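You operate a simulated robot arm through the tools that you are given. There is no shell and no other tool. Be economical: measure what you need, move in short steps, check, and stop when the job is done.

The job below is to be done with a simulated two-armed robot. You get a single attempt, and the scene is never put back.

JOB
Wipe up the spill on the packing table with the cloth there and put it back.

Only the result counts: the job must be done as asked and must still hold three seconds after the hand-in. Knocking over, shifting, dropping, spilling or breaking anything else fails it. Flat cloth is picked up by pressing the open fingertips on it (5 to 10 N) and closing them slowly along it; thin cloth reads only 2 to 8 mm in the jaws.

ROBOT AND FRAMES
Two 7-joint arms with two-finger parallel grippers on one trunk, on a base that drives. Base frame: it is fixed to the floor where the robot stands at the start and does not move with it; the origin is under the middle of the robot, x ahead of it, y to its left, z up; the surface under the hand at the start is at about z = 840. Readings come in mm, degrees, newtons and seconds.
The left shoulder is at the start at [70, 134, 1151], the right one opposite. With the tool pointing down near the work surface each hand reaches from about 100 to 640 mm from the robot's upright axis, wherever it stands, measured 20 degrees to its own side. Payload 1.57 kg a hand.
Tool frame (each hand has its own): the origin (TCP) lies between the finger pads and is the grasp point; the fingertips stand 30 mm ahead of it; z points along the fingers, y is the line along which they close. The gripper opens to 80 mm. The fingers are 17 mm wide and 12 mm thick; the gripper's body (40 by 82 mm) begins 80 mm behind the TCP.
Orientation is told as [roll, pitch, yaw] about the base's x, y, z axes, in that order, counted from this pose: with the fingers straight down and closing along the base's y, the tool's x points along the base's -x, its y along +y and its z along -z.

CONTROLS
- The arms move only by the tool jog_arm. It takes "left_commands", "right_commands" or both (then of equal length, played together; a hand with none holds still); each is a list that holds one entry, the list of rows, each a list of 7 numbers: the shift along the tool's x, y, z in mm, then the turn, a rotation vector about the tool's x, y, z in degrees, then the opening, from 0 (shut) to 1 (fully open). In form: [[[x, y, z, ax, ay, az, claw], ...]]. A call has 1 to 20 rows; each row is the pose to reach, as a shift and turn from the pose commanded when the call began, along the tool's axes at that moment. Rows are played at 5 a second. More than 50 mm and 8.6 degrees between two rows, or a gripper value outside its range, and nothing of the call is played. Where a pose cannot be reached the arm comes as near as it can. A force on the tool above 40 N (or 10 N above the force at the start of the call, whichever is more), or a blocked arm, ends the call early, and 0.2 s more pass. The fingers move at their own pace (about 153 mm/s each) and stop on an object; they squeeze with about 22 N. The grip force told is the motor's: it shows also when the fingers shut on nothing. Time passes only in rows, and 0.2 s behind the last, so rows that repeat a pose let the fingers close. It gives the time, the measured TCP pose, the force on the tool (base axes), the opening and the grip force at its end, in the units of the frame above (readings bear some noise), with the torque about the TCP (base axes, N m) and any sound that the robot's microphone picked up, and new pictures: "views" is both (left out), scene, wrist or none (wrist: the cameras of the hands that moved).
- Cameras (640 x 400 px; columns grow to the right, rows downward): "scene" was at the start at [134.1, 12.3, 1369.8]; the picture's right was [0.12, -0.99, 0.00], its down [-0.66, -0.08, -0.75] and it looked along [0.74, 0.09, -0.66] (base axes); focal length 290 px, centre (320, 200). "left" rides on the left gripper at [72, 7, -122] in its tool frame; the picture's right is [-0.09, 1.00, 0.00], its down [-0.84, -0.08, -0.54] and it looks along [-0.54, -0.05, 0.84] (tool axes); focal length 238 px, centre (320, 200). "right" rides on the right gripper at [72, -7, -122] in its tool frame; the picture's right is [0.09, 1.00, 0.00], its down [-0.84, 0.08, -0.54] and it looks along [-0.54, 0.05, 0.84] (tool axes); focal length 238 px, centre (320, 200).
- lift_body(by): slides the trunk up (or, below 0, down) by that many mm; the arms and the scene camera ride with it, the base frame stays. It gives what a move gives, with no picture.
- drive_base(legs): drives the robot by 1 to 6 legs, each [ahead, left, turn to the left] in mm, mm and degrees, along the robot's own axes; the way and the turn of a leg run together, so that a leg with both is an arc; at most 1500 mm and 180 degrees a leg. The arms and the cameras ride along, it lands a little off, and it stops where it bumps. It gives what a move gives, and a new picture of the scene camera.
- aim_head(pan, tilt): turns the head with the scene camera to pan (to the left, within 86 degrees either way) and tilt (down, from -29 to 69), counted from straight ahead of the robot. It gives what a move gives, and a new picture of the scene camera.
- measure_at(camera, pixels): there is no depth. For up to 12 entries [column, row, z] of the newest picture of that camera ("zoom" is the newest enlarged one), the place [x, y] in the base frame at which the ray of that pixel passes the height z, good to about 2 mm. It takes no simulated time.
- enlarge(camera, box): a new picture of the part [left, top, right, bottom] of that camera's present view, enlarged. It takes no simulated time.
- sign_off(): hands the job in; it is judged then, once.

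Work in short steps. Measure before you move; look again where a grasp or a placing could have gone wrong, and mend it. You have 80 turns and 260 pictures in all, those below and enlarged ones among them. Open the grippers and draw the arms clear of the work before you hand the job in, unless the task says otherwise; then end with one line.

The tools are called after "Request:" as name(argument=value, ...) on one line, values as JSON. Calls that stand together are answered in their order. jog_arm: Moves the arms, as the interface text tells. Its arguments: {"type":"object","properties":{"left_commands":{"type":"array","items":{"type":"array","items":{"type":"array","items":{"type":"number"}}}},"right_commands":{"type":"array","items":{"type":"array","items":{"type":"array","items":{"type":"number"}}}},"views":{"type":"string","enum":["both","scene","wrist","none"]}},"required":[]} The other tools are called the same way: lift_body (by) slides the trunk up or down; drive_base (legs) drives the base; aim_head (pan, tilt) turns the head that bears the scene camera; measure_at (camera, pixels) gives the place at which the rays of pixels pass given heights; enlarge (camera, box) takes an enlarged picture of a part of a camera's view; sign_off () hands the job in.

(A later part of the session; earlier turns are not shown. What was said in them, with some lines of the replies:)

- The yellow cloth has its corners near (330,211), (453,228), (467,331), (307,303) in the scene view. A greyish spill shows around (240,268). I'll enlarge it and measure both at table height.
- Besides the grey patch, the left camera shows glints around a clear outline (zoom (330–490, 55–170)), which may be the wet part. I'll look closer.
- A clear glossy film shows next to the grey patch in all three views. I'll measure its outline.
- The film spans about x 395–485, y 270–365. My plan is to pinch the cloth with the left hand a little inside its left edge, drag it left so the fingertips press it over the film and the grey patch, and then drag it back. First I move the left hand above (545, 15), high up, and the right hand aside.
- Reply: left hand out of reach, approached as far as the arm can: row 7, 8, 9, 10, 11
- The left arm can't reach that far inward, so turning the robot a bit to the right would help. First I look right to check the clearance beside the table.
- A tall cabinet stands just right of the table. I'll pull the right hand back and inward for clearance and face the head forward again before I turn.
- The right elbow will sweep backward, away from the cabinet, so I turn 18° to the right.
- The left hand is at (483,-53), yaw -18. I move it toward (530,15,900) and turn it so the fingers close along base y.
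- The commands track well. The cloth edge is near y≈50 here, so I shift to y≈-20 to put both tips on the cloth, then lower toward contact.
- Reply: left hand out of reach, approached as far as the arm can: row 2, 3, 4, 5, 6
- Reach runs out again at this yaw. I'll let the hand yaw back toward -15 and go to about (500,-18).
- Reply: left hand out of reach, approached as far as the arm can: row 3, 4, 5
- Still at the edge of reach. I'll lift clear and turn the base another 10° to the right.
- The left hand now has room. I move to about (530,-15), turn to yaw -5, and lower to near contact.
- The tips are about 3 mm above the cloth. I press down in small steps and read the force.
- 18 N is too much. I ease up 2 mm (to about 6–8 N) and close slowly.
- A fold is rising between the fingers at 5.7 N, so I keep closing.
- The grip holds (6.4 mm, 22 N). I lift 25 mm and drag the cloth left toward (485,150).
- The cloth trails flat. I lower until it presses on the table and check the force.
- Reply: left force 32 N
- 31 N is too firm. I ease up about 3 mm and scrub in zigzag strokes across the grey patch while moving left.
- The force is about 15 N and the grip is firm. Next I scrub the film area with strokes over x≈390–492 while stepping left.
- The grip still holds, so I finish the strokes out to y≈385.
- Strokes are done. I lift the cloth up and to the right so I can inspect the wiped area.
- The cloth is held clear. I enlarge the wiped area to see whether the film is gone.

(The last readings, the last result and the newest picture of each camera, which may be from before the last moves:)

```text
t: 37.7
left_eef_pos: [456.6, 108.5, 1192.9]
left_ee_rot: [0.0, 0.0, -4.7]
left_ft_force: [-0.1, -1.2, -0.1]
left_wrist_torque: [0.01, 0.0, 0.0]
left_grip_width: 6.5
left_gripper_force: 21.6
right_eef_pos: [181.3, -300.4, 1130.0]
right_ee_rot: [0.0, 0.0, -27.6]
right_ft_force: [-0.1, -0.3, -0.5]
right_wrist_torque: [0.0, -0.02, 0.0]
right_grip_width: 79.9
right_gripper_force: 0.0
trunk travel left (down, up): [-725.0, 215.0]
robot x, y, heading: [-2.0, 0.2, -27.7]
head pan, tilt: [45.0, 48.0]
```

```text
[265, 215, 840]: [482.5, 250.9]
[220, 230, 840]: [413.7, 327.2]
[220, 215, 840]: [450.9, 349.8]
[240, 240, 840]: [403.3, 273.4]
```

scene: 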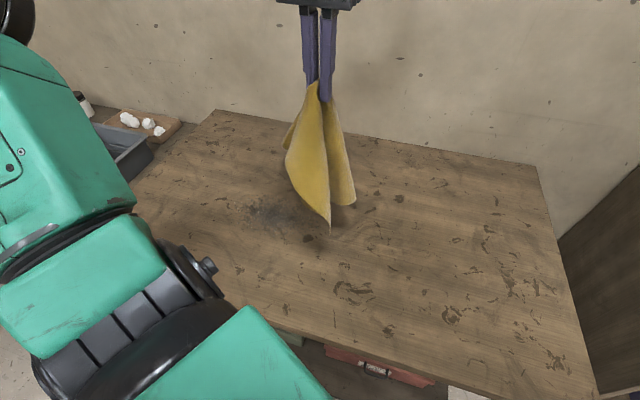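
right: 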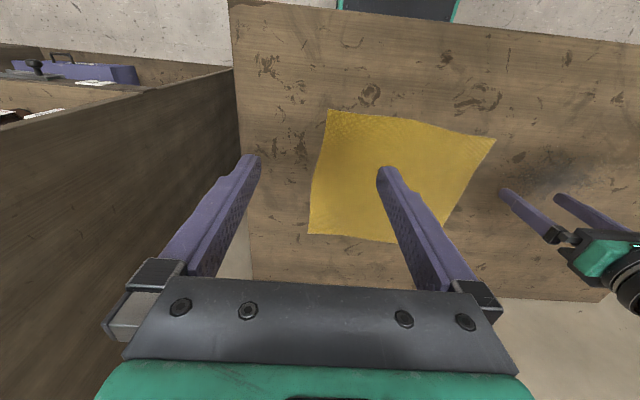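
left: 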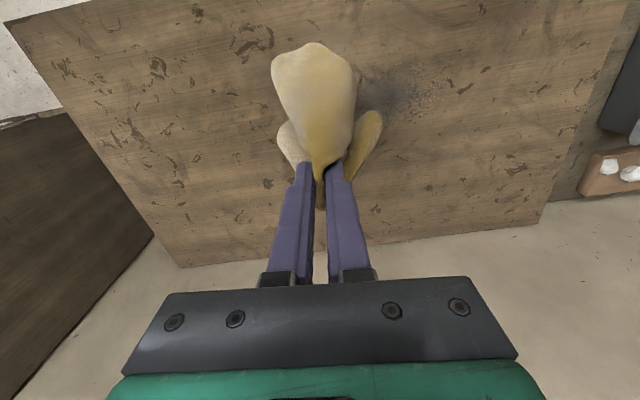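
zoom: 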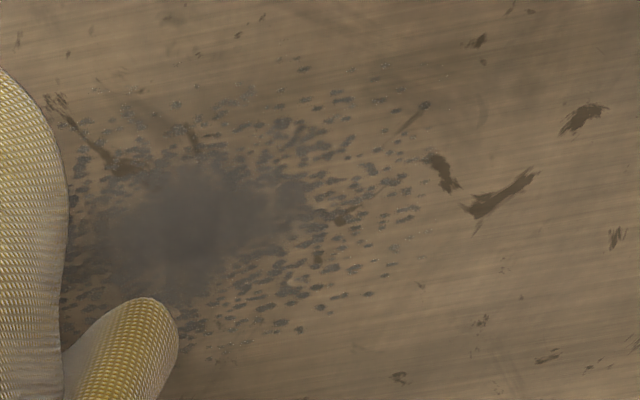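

The film looks mostly gone, but a faint arc remains near zoom (475,110). I look closer there.

Request:
enlarge(camera="left", box=[424, 40, 488, 80])

Request:
measure_at(camera="left", pixels=[[459, 69, 840], [447, 55, 840], [445, 67, 840]])

Request:
enlarge(camera="scene", box=[190, 195, 270, 245])

```text
10.00 times, centred on (456, 60) of left
```

zoom: 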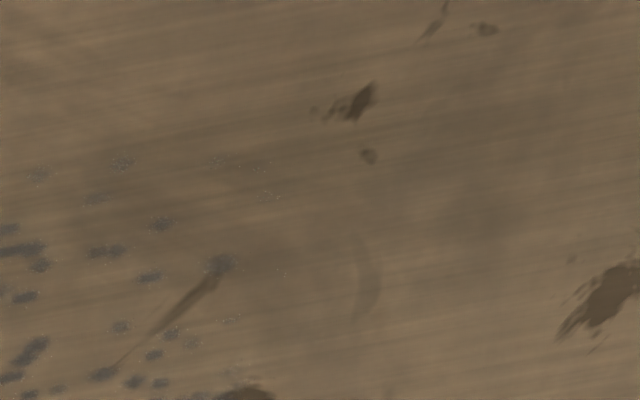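

```text
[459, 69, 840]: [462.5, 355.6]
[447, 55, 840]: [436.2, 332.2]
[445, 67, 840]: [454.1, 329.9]
```

```text
8.00 times, centred on (230, 220) of scene
```

zoom: 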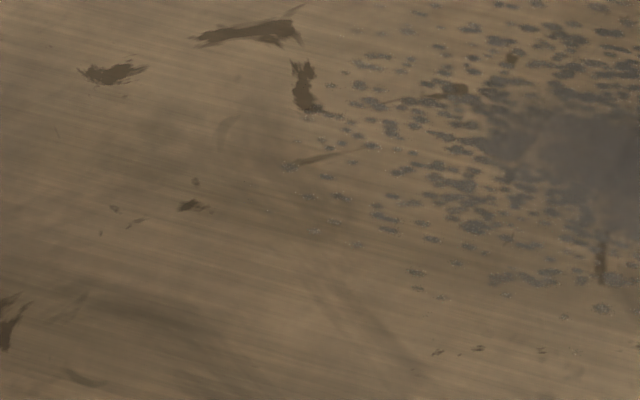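

That arc is wood grain (it was there in the first pictures too), so the film is gone and only the permanent stain remains. To lay the cloth back I need to get further right, so I turn the base another 16° while holding it high.

Request:
drive_base(legs=[[0, 0, -16]])

Request:
aim_head(pan=38, tilt=45)

```text
t: 39.0
left_eef_pos: [458.9, 5.4, 1193.3]
left_ee_rot: [-0.1, 0.1, -18.7]
left_ft_force: [0.6, 0.2, 0.3]
left_wrist_torque: [0.01, -0.03, 0.02]
left_grip_width: 6.4
left_gripper_force: 22.0
right_eef_pos: [90.8, -324.8, 1130.2]
right_ee_rot: [0.0, -0.1, -41.9]
right_ft_force: [0.3, 0.0, 0.1]
right_wrist_torque: [-0.01, 0.0, 0.01]
right_grip_width: 80.3
right_gripper_force: 0.1
trunk travel left (down, up): [-725.0, 215.0]
robot x, y, heading: [-14.1, 13.2, -41.8]
head pan, tilt: [45.0, 48.0]
```

scene: 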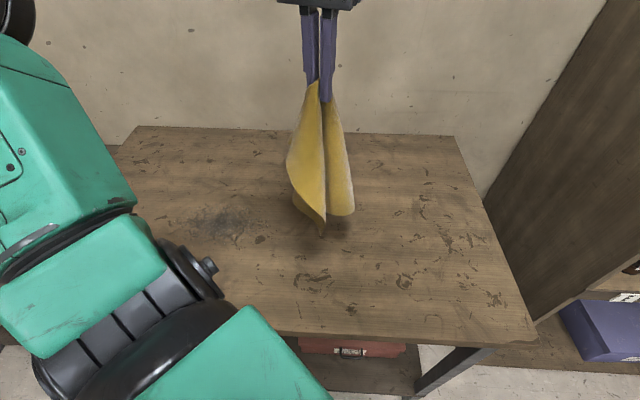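

```text
t: 39.7
left_eef_pos: [459.7, 4.5, 1193.4]
left_ee_rot: [-0.2, 0.0, -18.6]
left_ft_force: [0.0, 0.0, 0.1]
left_wrist_torque: [-0.01, 0.02, 0.02]
left_grip_width: 6.3
left_gripper_force: 22.0
right_eef_pos: [90.8, -324.5, 1130.2]
right_ee_rot: [0.0, 0.0, -41.8]
right_ft_force: [-0.7, 0.2, 0.6]
right_wrist_torque: [-0.01, -0.02, 0.01]
right_grip_width: 79.8
right_gripper_force: 0.0
trunk travel left (down, up): [-725.0, 215.0]
robot x, y, heading: [-13.4, 16.7, -42.2]
head pan, tilt: [38.0, 45.0]
```

scene: 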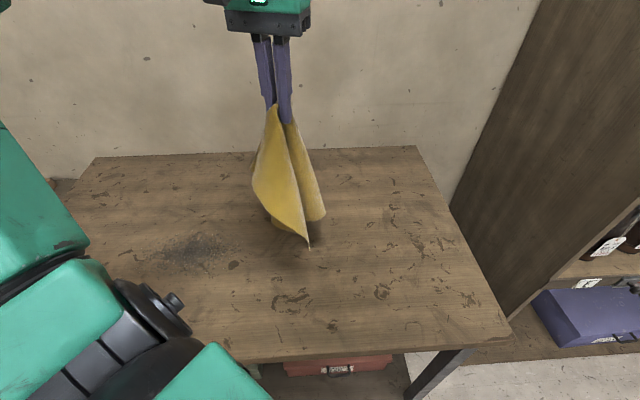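

The cloth hangs freely at (459,5). I carry it to about (535,-200), still high.

Request:
jog_arm(left_commands=[[[-17, -21, 0, 0, 0, -2, 0], [-34, -42, 0, 0, 0, -4, 0], [-51, -64, 0, 0, 0, -6, 0], [-68, -85, 0, 0, 0, -8, 0], [-86, -106, 0, 0, 0, -10, 0], [-103, -128, 0, 0, 0, -12, 0], [-120, -150, 0, 0, 0, -14, 0], [-137, -170, 0, 0, 0, -14, 0], [-137, -170, 0, 0, 0, -14, 0]]])

```text
t: 41.7
left_eef_pos: [519.8, -167.7, 1179.4]
left_ee_rot: [-0.1, -0.1, -4.6]
left_ft_force: [-0.1, 0.0, -0.4]
left_wrist_torque: [-0.01, -0.01, 0.03]
left_grip_width: 6.5
left_gripper_force: 21.7
left hand out of reach, approached as far as the arm can: row 7, 8, 9
right_eef_pos: [92.0, -324.2, 1129.9]
right_ee_rot: [0.0, 0.0, -41.8]
right_ft_force: [0.2, 0.1, 0.2]
right_wrist_torque: [0.02, 0.04, 0.02]
right_grip_width: 80.1
right_gripper_force: 0.1
trunk travel left (down, up): [-725.0, 215.0]
robot x, y, heading: [-11.3, 11.4, -41.9]
head pan, tilt: [38.0, 45.0]
```

scene: 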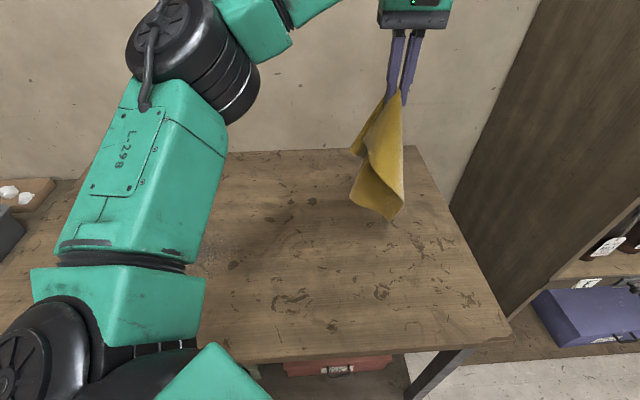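
left: 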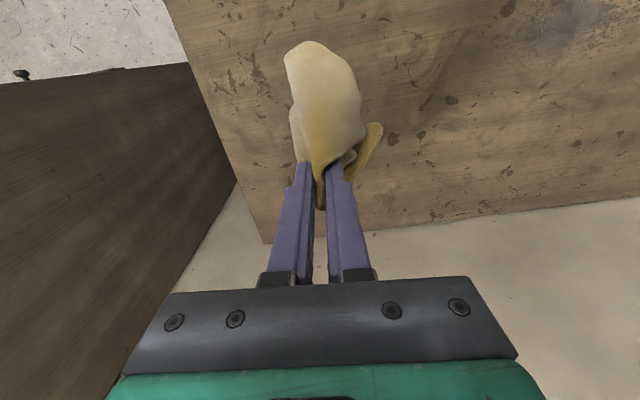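

The cloth's tail should land farther right, around y≈-250. I turn another 9° to gain that reach.

Request:
drive_base(legs=[[0, 0, -9]])

```text
t: 42.7
left_eef_pos: [484.2, -249.0, 1179.9]
left_ee_rot: [0.0, 0.0, -13.6]
left_ft_force: [-1.1, -0.1, 0.3]
left_wrist_torque: [0.02, 0.01, -0.05]
left_grip_width: 6.6
left_gripper_force: 22.4
right_eef_pos: [38.7, -336.7, 1130.5]
right_ee_rot: [0.1, -0.2, -50.7]
right_ft_force: [-0.4, 0.8, -0.9]
right_wrist_torque: [-0.01, 0.06, 0.03]
right_grip_width: 80.4
right_gripper_force: 0.1
trunk travel left (down, up): [-725.0, 215.0]
robot x, y, heading: [-12.0, 10.5, -51.0]
head pan, tilt: [38.0, 45.0]
```

scene: 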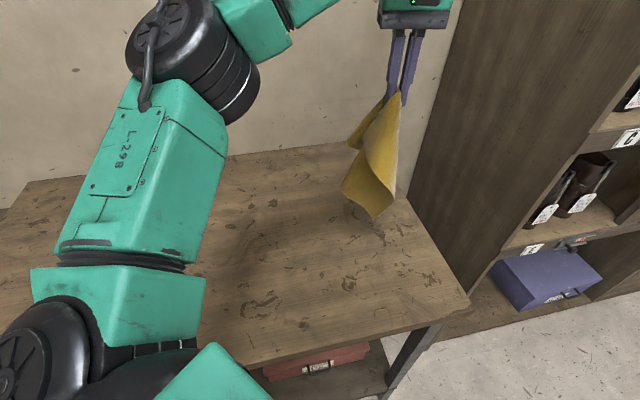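

Now at (484,-249). I lower to about z 1090 and move to x≈540 so the tail touches the table near the original right edge.

Request:
jog_arm(left_commands=[[[-13, 4, 20, 0, 0, -3, 0], [-27, 9, 40, 0, 0, -6, 0], [-40, 13, 60, 0, 0, -9, 0], [-53, 18, 80, 0, 0, -9, 0], [-53, 18, 90, 0, 0, -9, 0], [-53, 18, 90, 0, 0, -9, 0]]])

```text
t: 44.1
left_eef_pos: [539.7, -243.9, 1090.6]
left_ee_rot: [-0.1, 0.0, -4.6]
left_ft_force: [-0.4, -0.6, -0.6]
left_wrist_torque: [-0.01, -0.01, -0.02]
left_grip_width: 6.5
left_gripper_force: 21.9
right_eef_pos: [37.1, -336.5, 1130.4]
right_ee_rot: [-0.1, 0.1, -50.8]
right_ft_force: [-0.7, -0.2, -0.1]
right_wrist_torque: [0.02, -0.01, -0.01]
right_grip_width: 79.8
right_gripper_force: 0.0
trunk travel left (down, up): [-725.0, 215.0]
robot x, y, heading: [-12.5, 14.4, -50.7]
head pan, tilt: [38.0, 45.0]
```

scene: 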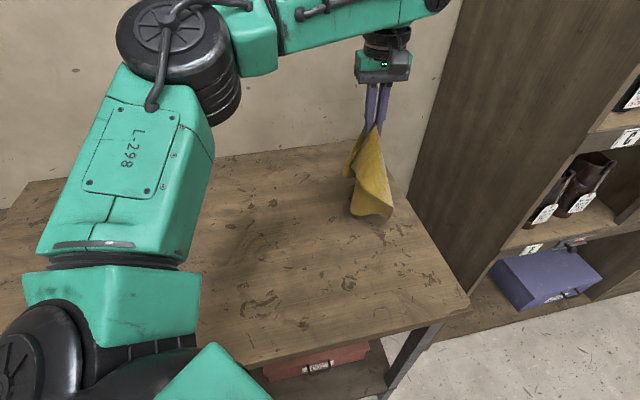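
left: 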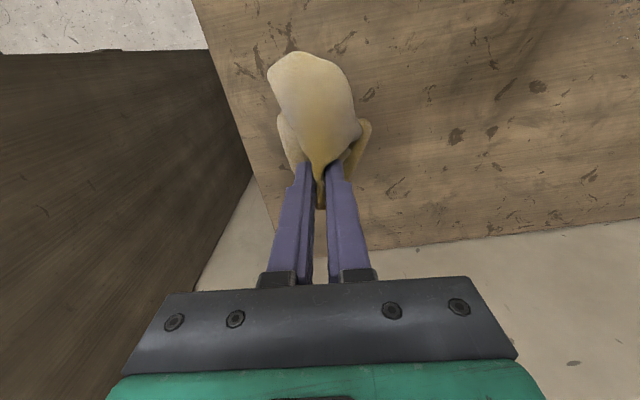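

The tail is at the table near y≈-250. I lay the cloth down with an arc to the left and downward.

Request:
jog_arm(left_commands=[[[0, 0, 15, 0, 0, 0, 0], [0, 0, 30, 0, 0, 0, 0], [2, 25, 33, 0, 0, 0, 0], [4, 52, 39, 0, 0, 0, 0], [6, 78, 47, 0, 0, 0, 0], [8, 104, 58, 0, 0, 0, 0], [10, 129, 72, 0, 0, 0, 0], [12, 152, 88, 0, 0, 0, 0], [14, 172, 106, 0, 0, 0, 0], [15, 190, 126, 0, 0, 0, 0], [16, 205, 148, 0, 0, 0, 0], [17, 216, 170, 0, 0, 0, 0], [18, 224, 190, 0, 0, 0, 0], [18, 227, 205, 0, 0, 0, 0], [18, 228, 212, 0, 0, 0, 0], [18, 228, 212, 0, 0, 0, 0]]])

```text
t: 47.5
left_eef_pos: [539.6, -15.6, 877.4]
left_ee_rot: [-0.2, 0.0, -4.6]
left_ft_force: [0.1, 0.4, -0.8]
left_wrist_torque: [-0.01, 0.01, 0.01]
left_grip_width: 6.4
left_gripper_force: 21.9
right_eef_pos: [37.2, -336.6, 1130.8]
right_ee_rot: [0.0, 0.0, -50.7]
right_ft_force: [0.2, -0.7, 1.0]
right_wrist_torque: [-0.01, 0.0, 0.01]
right_grip_width: 79.6
right_gripper_force: 0.0
trunk travel left (down, up): [-725.0, 215.0]
robot x, y, heading: [-10.3, 13.9, -50.9]
head pan, tilt: [38.0, 45.0]
```

scene: 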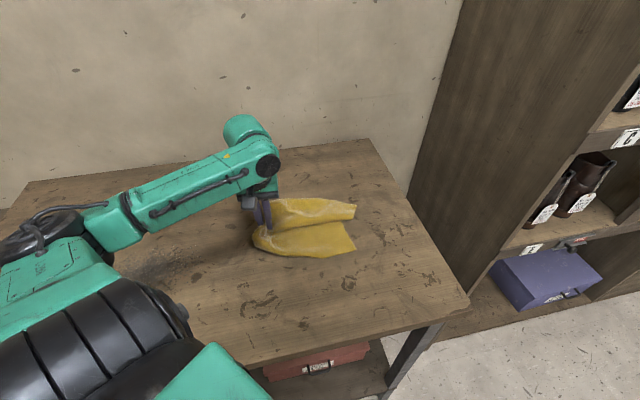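
left: 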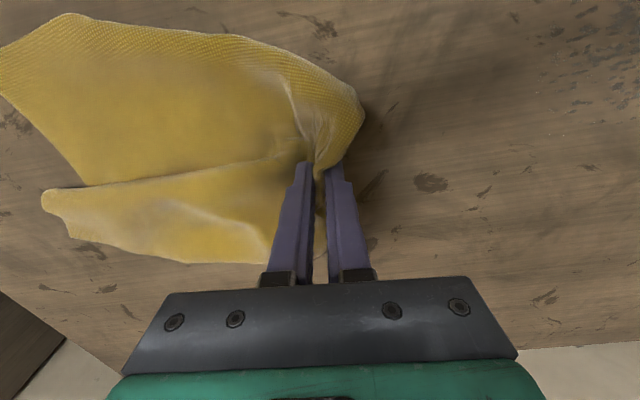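

It lies in its old footprint with a fold along the middle. I release slowly and lift straight up to look.

Request:
jog_arm(left_commands=[[[0, 0, 2, 0, 0, 0, 0], [0, 0, 2, 0, 0, 0, 0.15], [0, 0, 2, 0, 0, 0, 0.3], [0, 0, 2, 0, 0, 0, 0.45], [0, 0, 2, 0, 0, 0, 0.6], [0, 0, -10, 0, 0, 0, 0.6], [0, 0, -40, 0, 0, 0, 0.6], [0, 0, -80, 0, 0, 0, 0.6], [0, 0, -120, 0, 0, 0, 0.8], [0, 0, -160, 0, 0, 0, 1], [0, 40, -180, 0, 0, 0, 1], [0, 80, -180, 0, 0, 0, 1], [0, 120, -180, 0, 0, 0, 1], [0, 120, -180, 0, 0, 0, 1]]])

```text
t: 50.5
left_eef_pos: [553.4, 84.7, 1059.7]
left_ee_rot: [-1.4, -1.3, -4.6]
left_ft_force: [0.6, 0.8, 0.0]
left_wrist_torque: [-0.01, 0.02, -0.01]
left_grip_width: 80.0
left_gripper_force: 0.1
left hand out of reach, approached as far as the arm can: row 13, 14
right_eef_pos: [38.4, -337.8, 1130.2]
right_ee_rot: [-0.1, 0.0, -50.6]
right_ft_force: [0.6, -0.2, -0.3]
right_wrist_torque: [0.01, 0.02, 0.0]
right_grip_width: 79.9
right_gripper_force: 0.1
trunk travel left (down, up): [-725.0, 215.0]
robot x, y, heading: [-14.8, 12.3, -50.6]
head pan, tilt: [38.0, 45.0]
```

scene: 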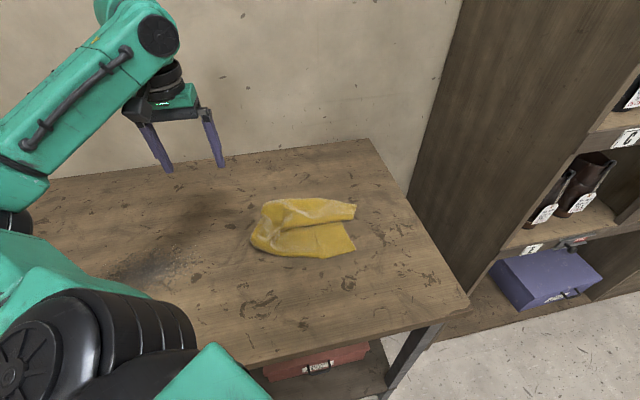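
left: 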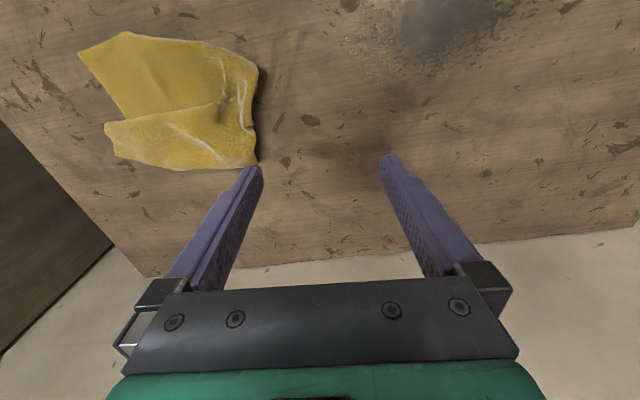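

The cloth is down, somewhat folded. I measure its footprint against the original (x 403–687, y -267–74).

Request:
measure_at(camera="scene", pixels=[[250, 240, 850], [265, 203, 850], [355, 208, 845], [325, 258, 845], [355, 245, 845], [305, 228, 850]])

Request:
enlarge(camera="scene", box=[224, 180, 384, 280])

Request:
enlarge(camera="left", box=[60, 20, 284, 160])

```text
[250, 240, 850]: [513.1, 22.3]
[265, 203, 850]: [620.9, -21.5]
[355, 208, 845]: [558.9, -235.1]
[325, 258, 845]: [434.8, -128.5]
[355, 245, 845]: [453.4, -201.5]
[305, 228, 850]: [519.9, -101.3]
```

```text
4.00 times, centred on (304, 230) of scene
```

zoom: 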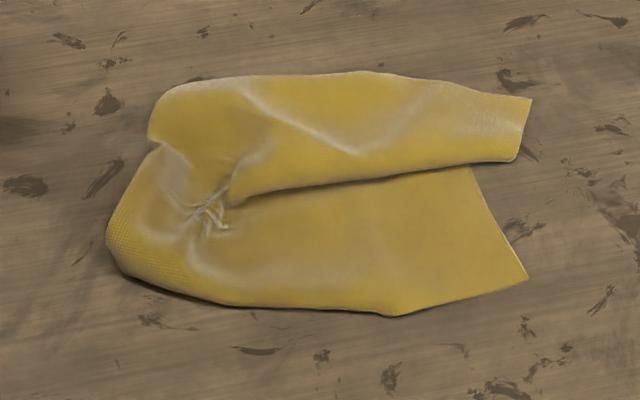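

```text
2.86 times, centred on (172, 90) of left
```

zoom: 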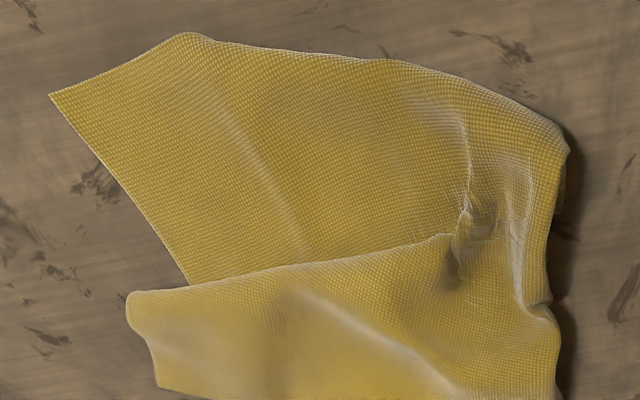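

The cloth lies inside its original footprint, centred about (530,-100) against the original (545,-92). To verify the wiped area from the starting viewpoint, I bring the left hand back to its starting pose relative to the robot and turn back.

Request:
jog_arm(left_commands=[[[0, -35, -10, 0, 0, 0, 1], [0, -70, -20, 0, 0, 0, 1], [0, -105, -26, 0, 0, 0, 1], [0, -140, -26, 0, 0, 0, 1], [0, -175, -26, 0, 0, 0, 1], [0, -210, -26, 0, 0, 0, 1], [0, -210, -26, 0, 0, 8, 1], [0, -210, -26, 0, 0, 16, 1], [0, -210, -26, 0, 0, 24, 1], [0, -210, -26, 0, 0, 32, 1], [0, -210, -26, 0, 0, 40, 1], [0, -210, -26, 0, 0, 46, 1]]], views="wrist")

Request:
drive_base(legs=[[0, 0, 51]])

Request:
aim_head(pan=7, tilt=41.6)

```text
t: 53.1
left_eef_pos: [535.9, -123.3, 1087.6]
left_ee_rot: [-0.1, -0.1, -50.8]
left_ft_force: [0.1, -0.3, 0.6]
left_wrist_torque: [0.0, -0.04, -0.01]
left_grip_width: 80.0
left_gripper_force: 0.0
left hand out of reach, approached as far as the arm can: row 1, 2
right_eef_pos: [37.2, -337.2, 1130.5]
right_ee_rot: [0.0, 0.0, -50.7]
right_ft_force: [-0.2, -0.9, -0.3]
right_wrist_torque: [0.02, 0.0, -0.01]
right_grip_width: 79.8
right_gripper_force: 0.0
trunk travel left (down, up): [-725.0, 215.0]
robot x, y, heading: [-10.0, 15.7, -50.7]
head pan, tilt: [38.0, 45.0]
```

left: 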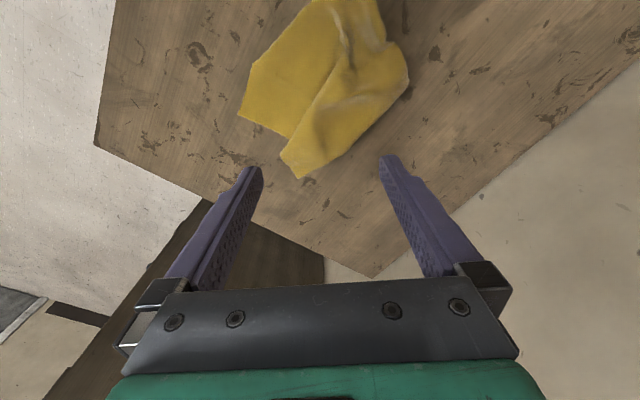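

```text
t: 55.8
left_eef_pos: [437.6, 355.3, 1086.4]
left_ee_rot: [-0.1, -0.1, 0.4]
left_ft_force: [-0.6, -0.4, 0.2]
left_wrist_torque: [0.03, -0.02, -0.04]
left_grip_width: 80.1
left_gripper_force: 0.0
right_eef_pos: [290.2, -166.8, 1130.2]
right_ee_rot: [0.0, -0.1, 0.5]
right_ft_force: [0.5, 0.5, 0.2]
right_wrist_torque: [-0.01, -0.01, -0.03]
right_grip_width: 80.2
right_gripper_force: 0.1
trunk travel left (down, up): [-725.0, 215.0]
robot x, y, heading: [-13.3, 15.7, 0.2]
head pan, tilt: [38.0, 45.0]
```

scene: 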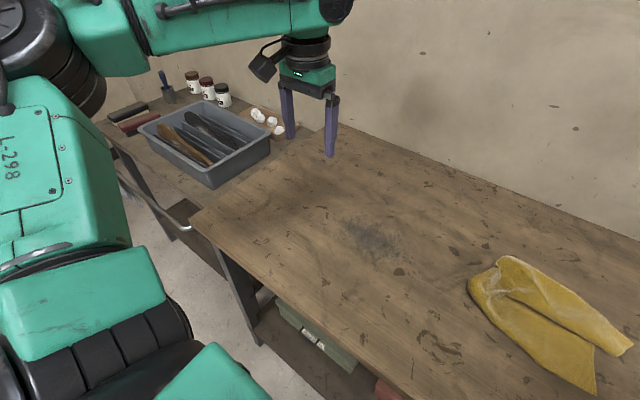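

```text
t: 56.8
left_eef_pos: [437.4, 354.2, 1086.6]
left_ee_rot: [-0.1, 0.0, 0.5]
left_ft_force: [-0.9, 0.0, 0.2]
left_wrist_torque: [-0.03, 0.0, 0.03]
left_grip_width: 80.2
left_gripper_force: 0.0
right_eef_pos: [292.0, -166.6, 1129.5]
right_ee_rot: [-0.1, 0.1, 0.4]
right_ft_force: [0.2, -0.1, 0.1]
right_wrist_torque: [0.04, -0.01, 0.03]
right_grip_width: 79.9
right_gripper_force: 0.1
trunk travel left (down, up): [-725.0, 215.0]
robot x, y, heading: [-9.7, 8.2, 0.2]
head pan, tilt: [7.0, 41.6]
```

scene: 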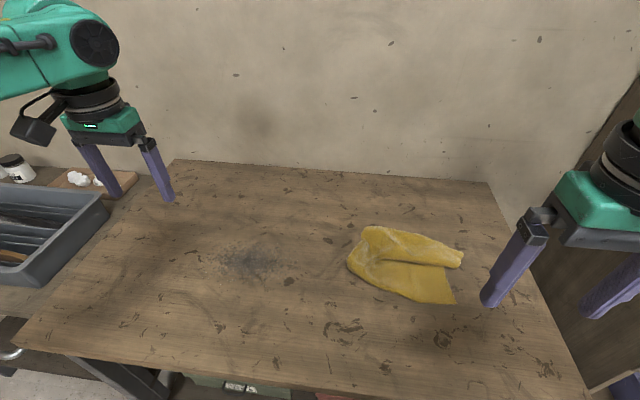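

From the starting viewpoint I look closely at the wiped area again.

Request:
jog_arm(left_commands=[[[0, 0, 0, 0, 0, 0, 1]]], views="wrist")

Request:
enlarge(camera="left", box=[150, 50, 390, 200])

Request:
enlarge(camera="left", box=[240, 55, 352, 125])

Request:
enlarge(camera="scene", box=[165, 245, 261, 305])

```text
t: 57.2
left_eef_pos: [436.5, 355.4, 1086.8]
left_ee_rot: [-0.1, -0.1, 0.5]
left_ft_force: [-0.5, 0.4, -0.9]
left_wrist_torque: [0.01, 0.0, -0.02]
left_grip_width: 80.2
left_gripper_force: 0.0
right_eef_pos: [291.2, -168.2, 1129.5]
right_ee_rot: [0.0, -0.1, 0.4]
right_ft_force: [0.3, -0.2, -0.2]
right_wrist_torque: [-0.01, 0.04, 0.01]
right_grip_width: 80.0
right_gripper_force: 0.0
trunk travel left (down, up): [-725.0, 215.0]
robot x, y, heading: [-12.8, 14.5, 0.3]
head pan, tilt: [7.0, 41.6]
```

left: 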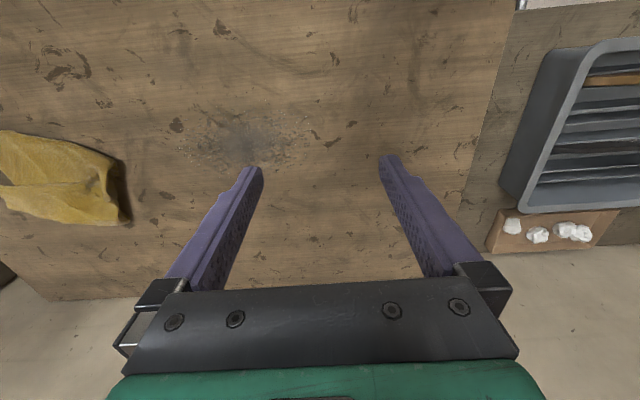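

```text
2.67 times, centred on (270, 125) of left
```

zoom: 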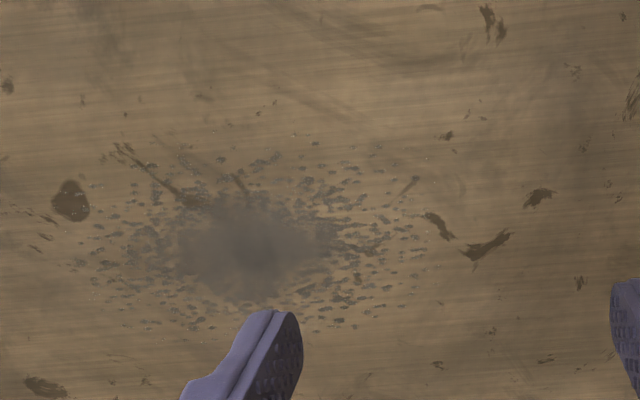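

```text
5.71 times, centred on (296, 90) of left
```

zoom: 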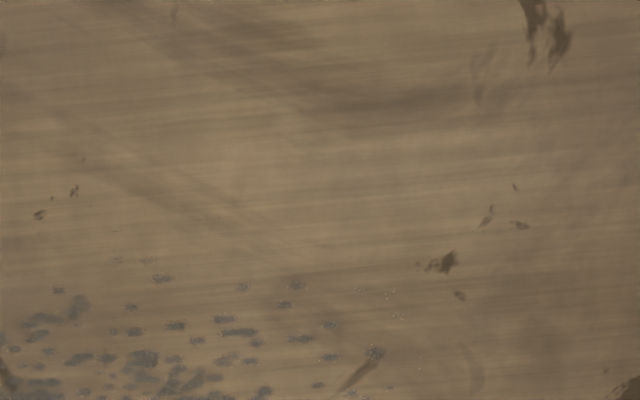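

```text
6.67 times, centred on (213, 275) of scene
```

zoom: 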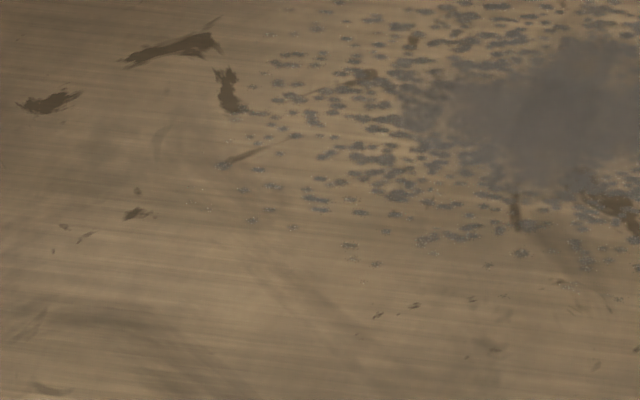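

The film and all its glints are gone. The grey stain was scrubbed and did not change, so it belongs to the table. The cloth is back in place, both grippers are open and the arms are clear, so I hand in.

Request:
sign_off()

```text
The job is handed in.
```

I wiped up the wet spill and put the cloth back, centred about 15 mm from where it started; it now lies folded rather than flat, and a grey mark next to the spill stayed after scrubbing, so I took it for a stain in the table.
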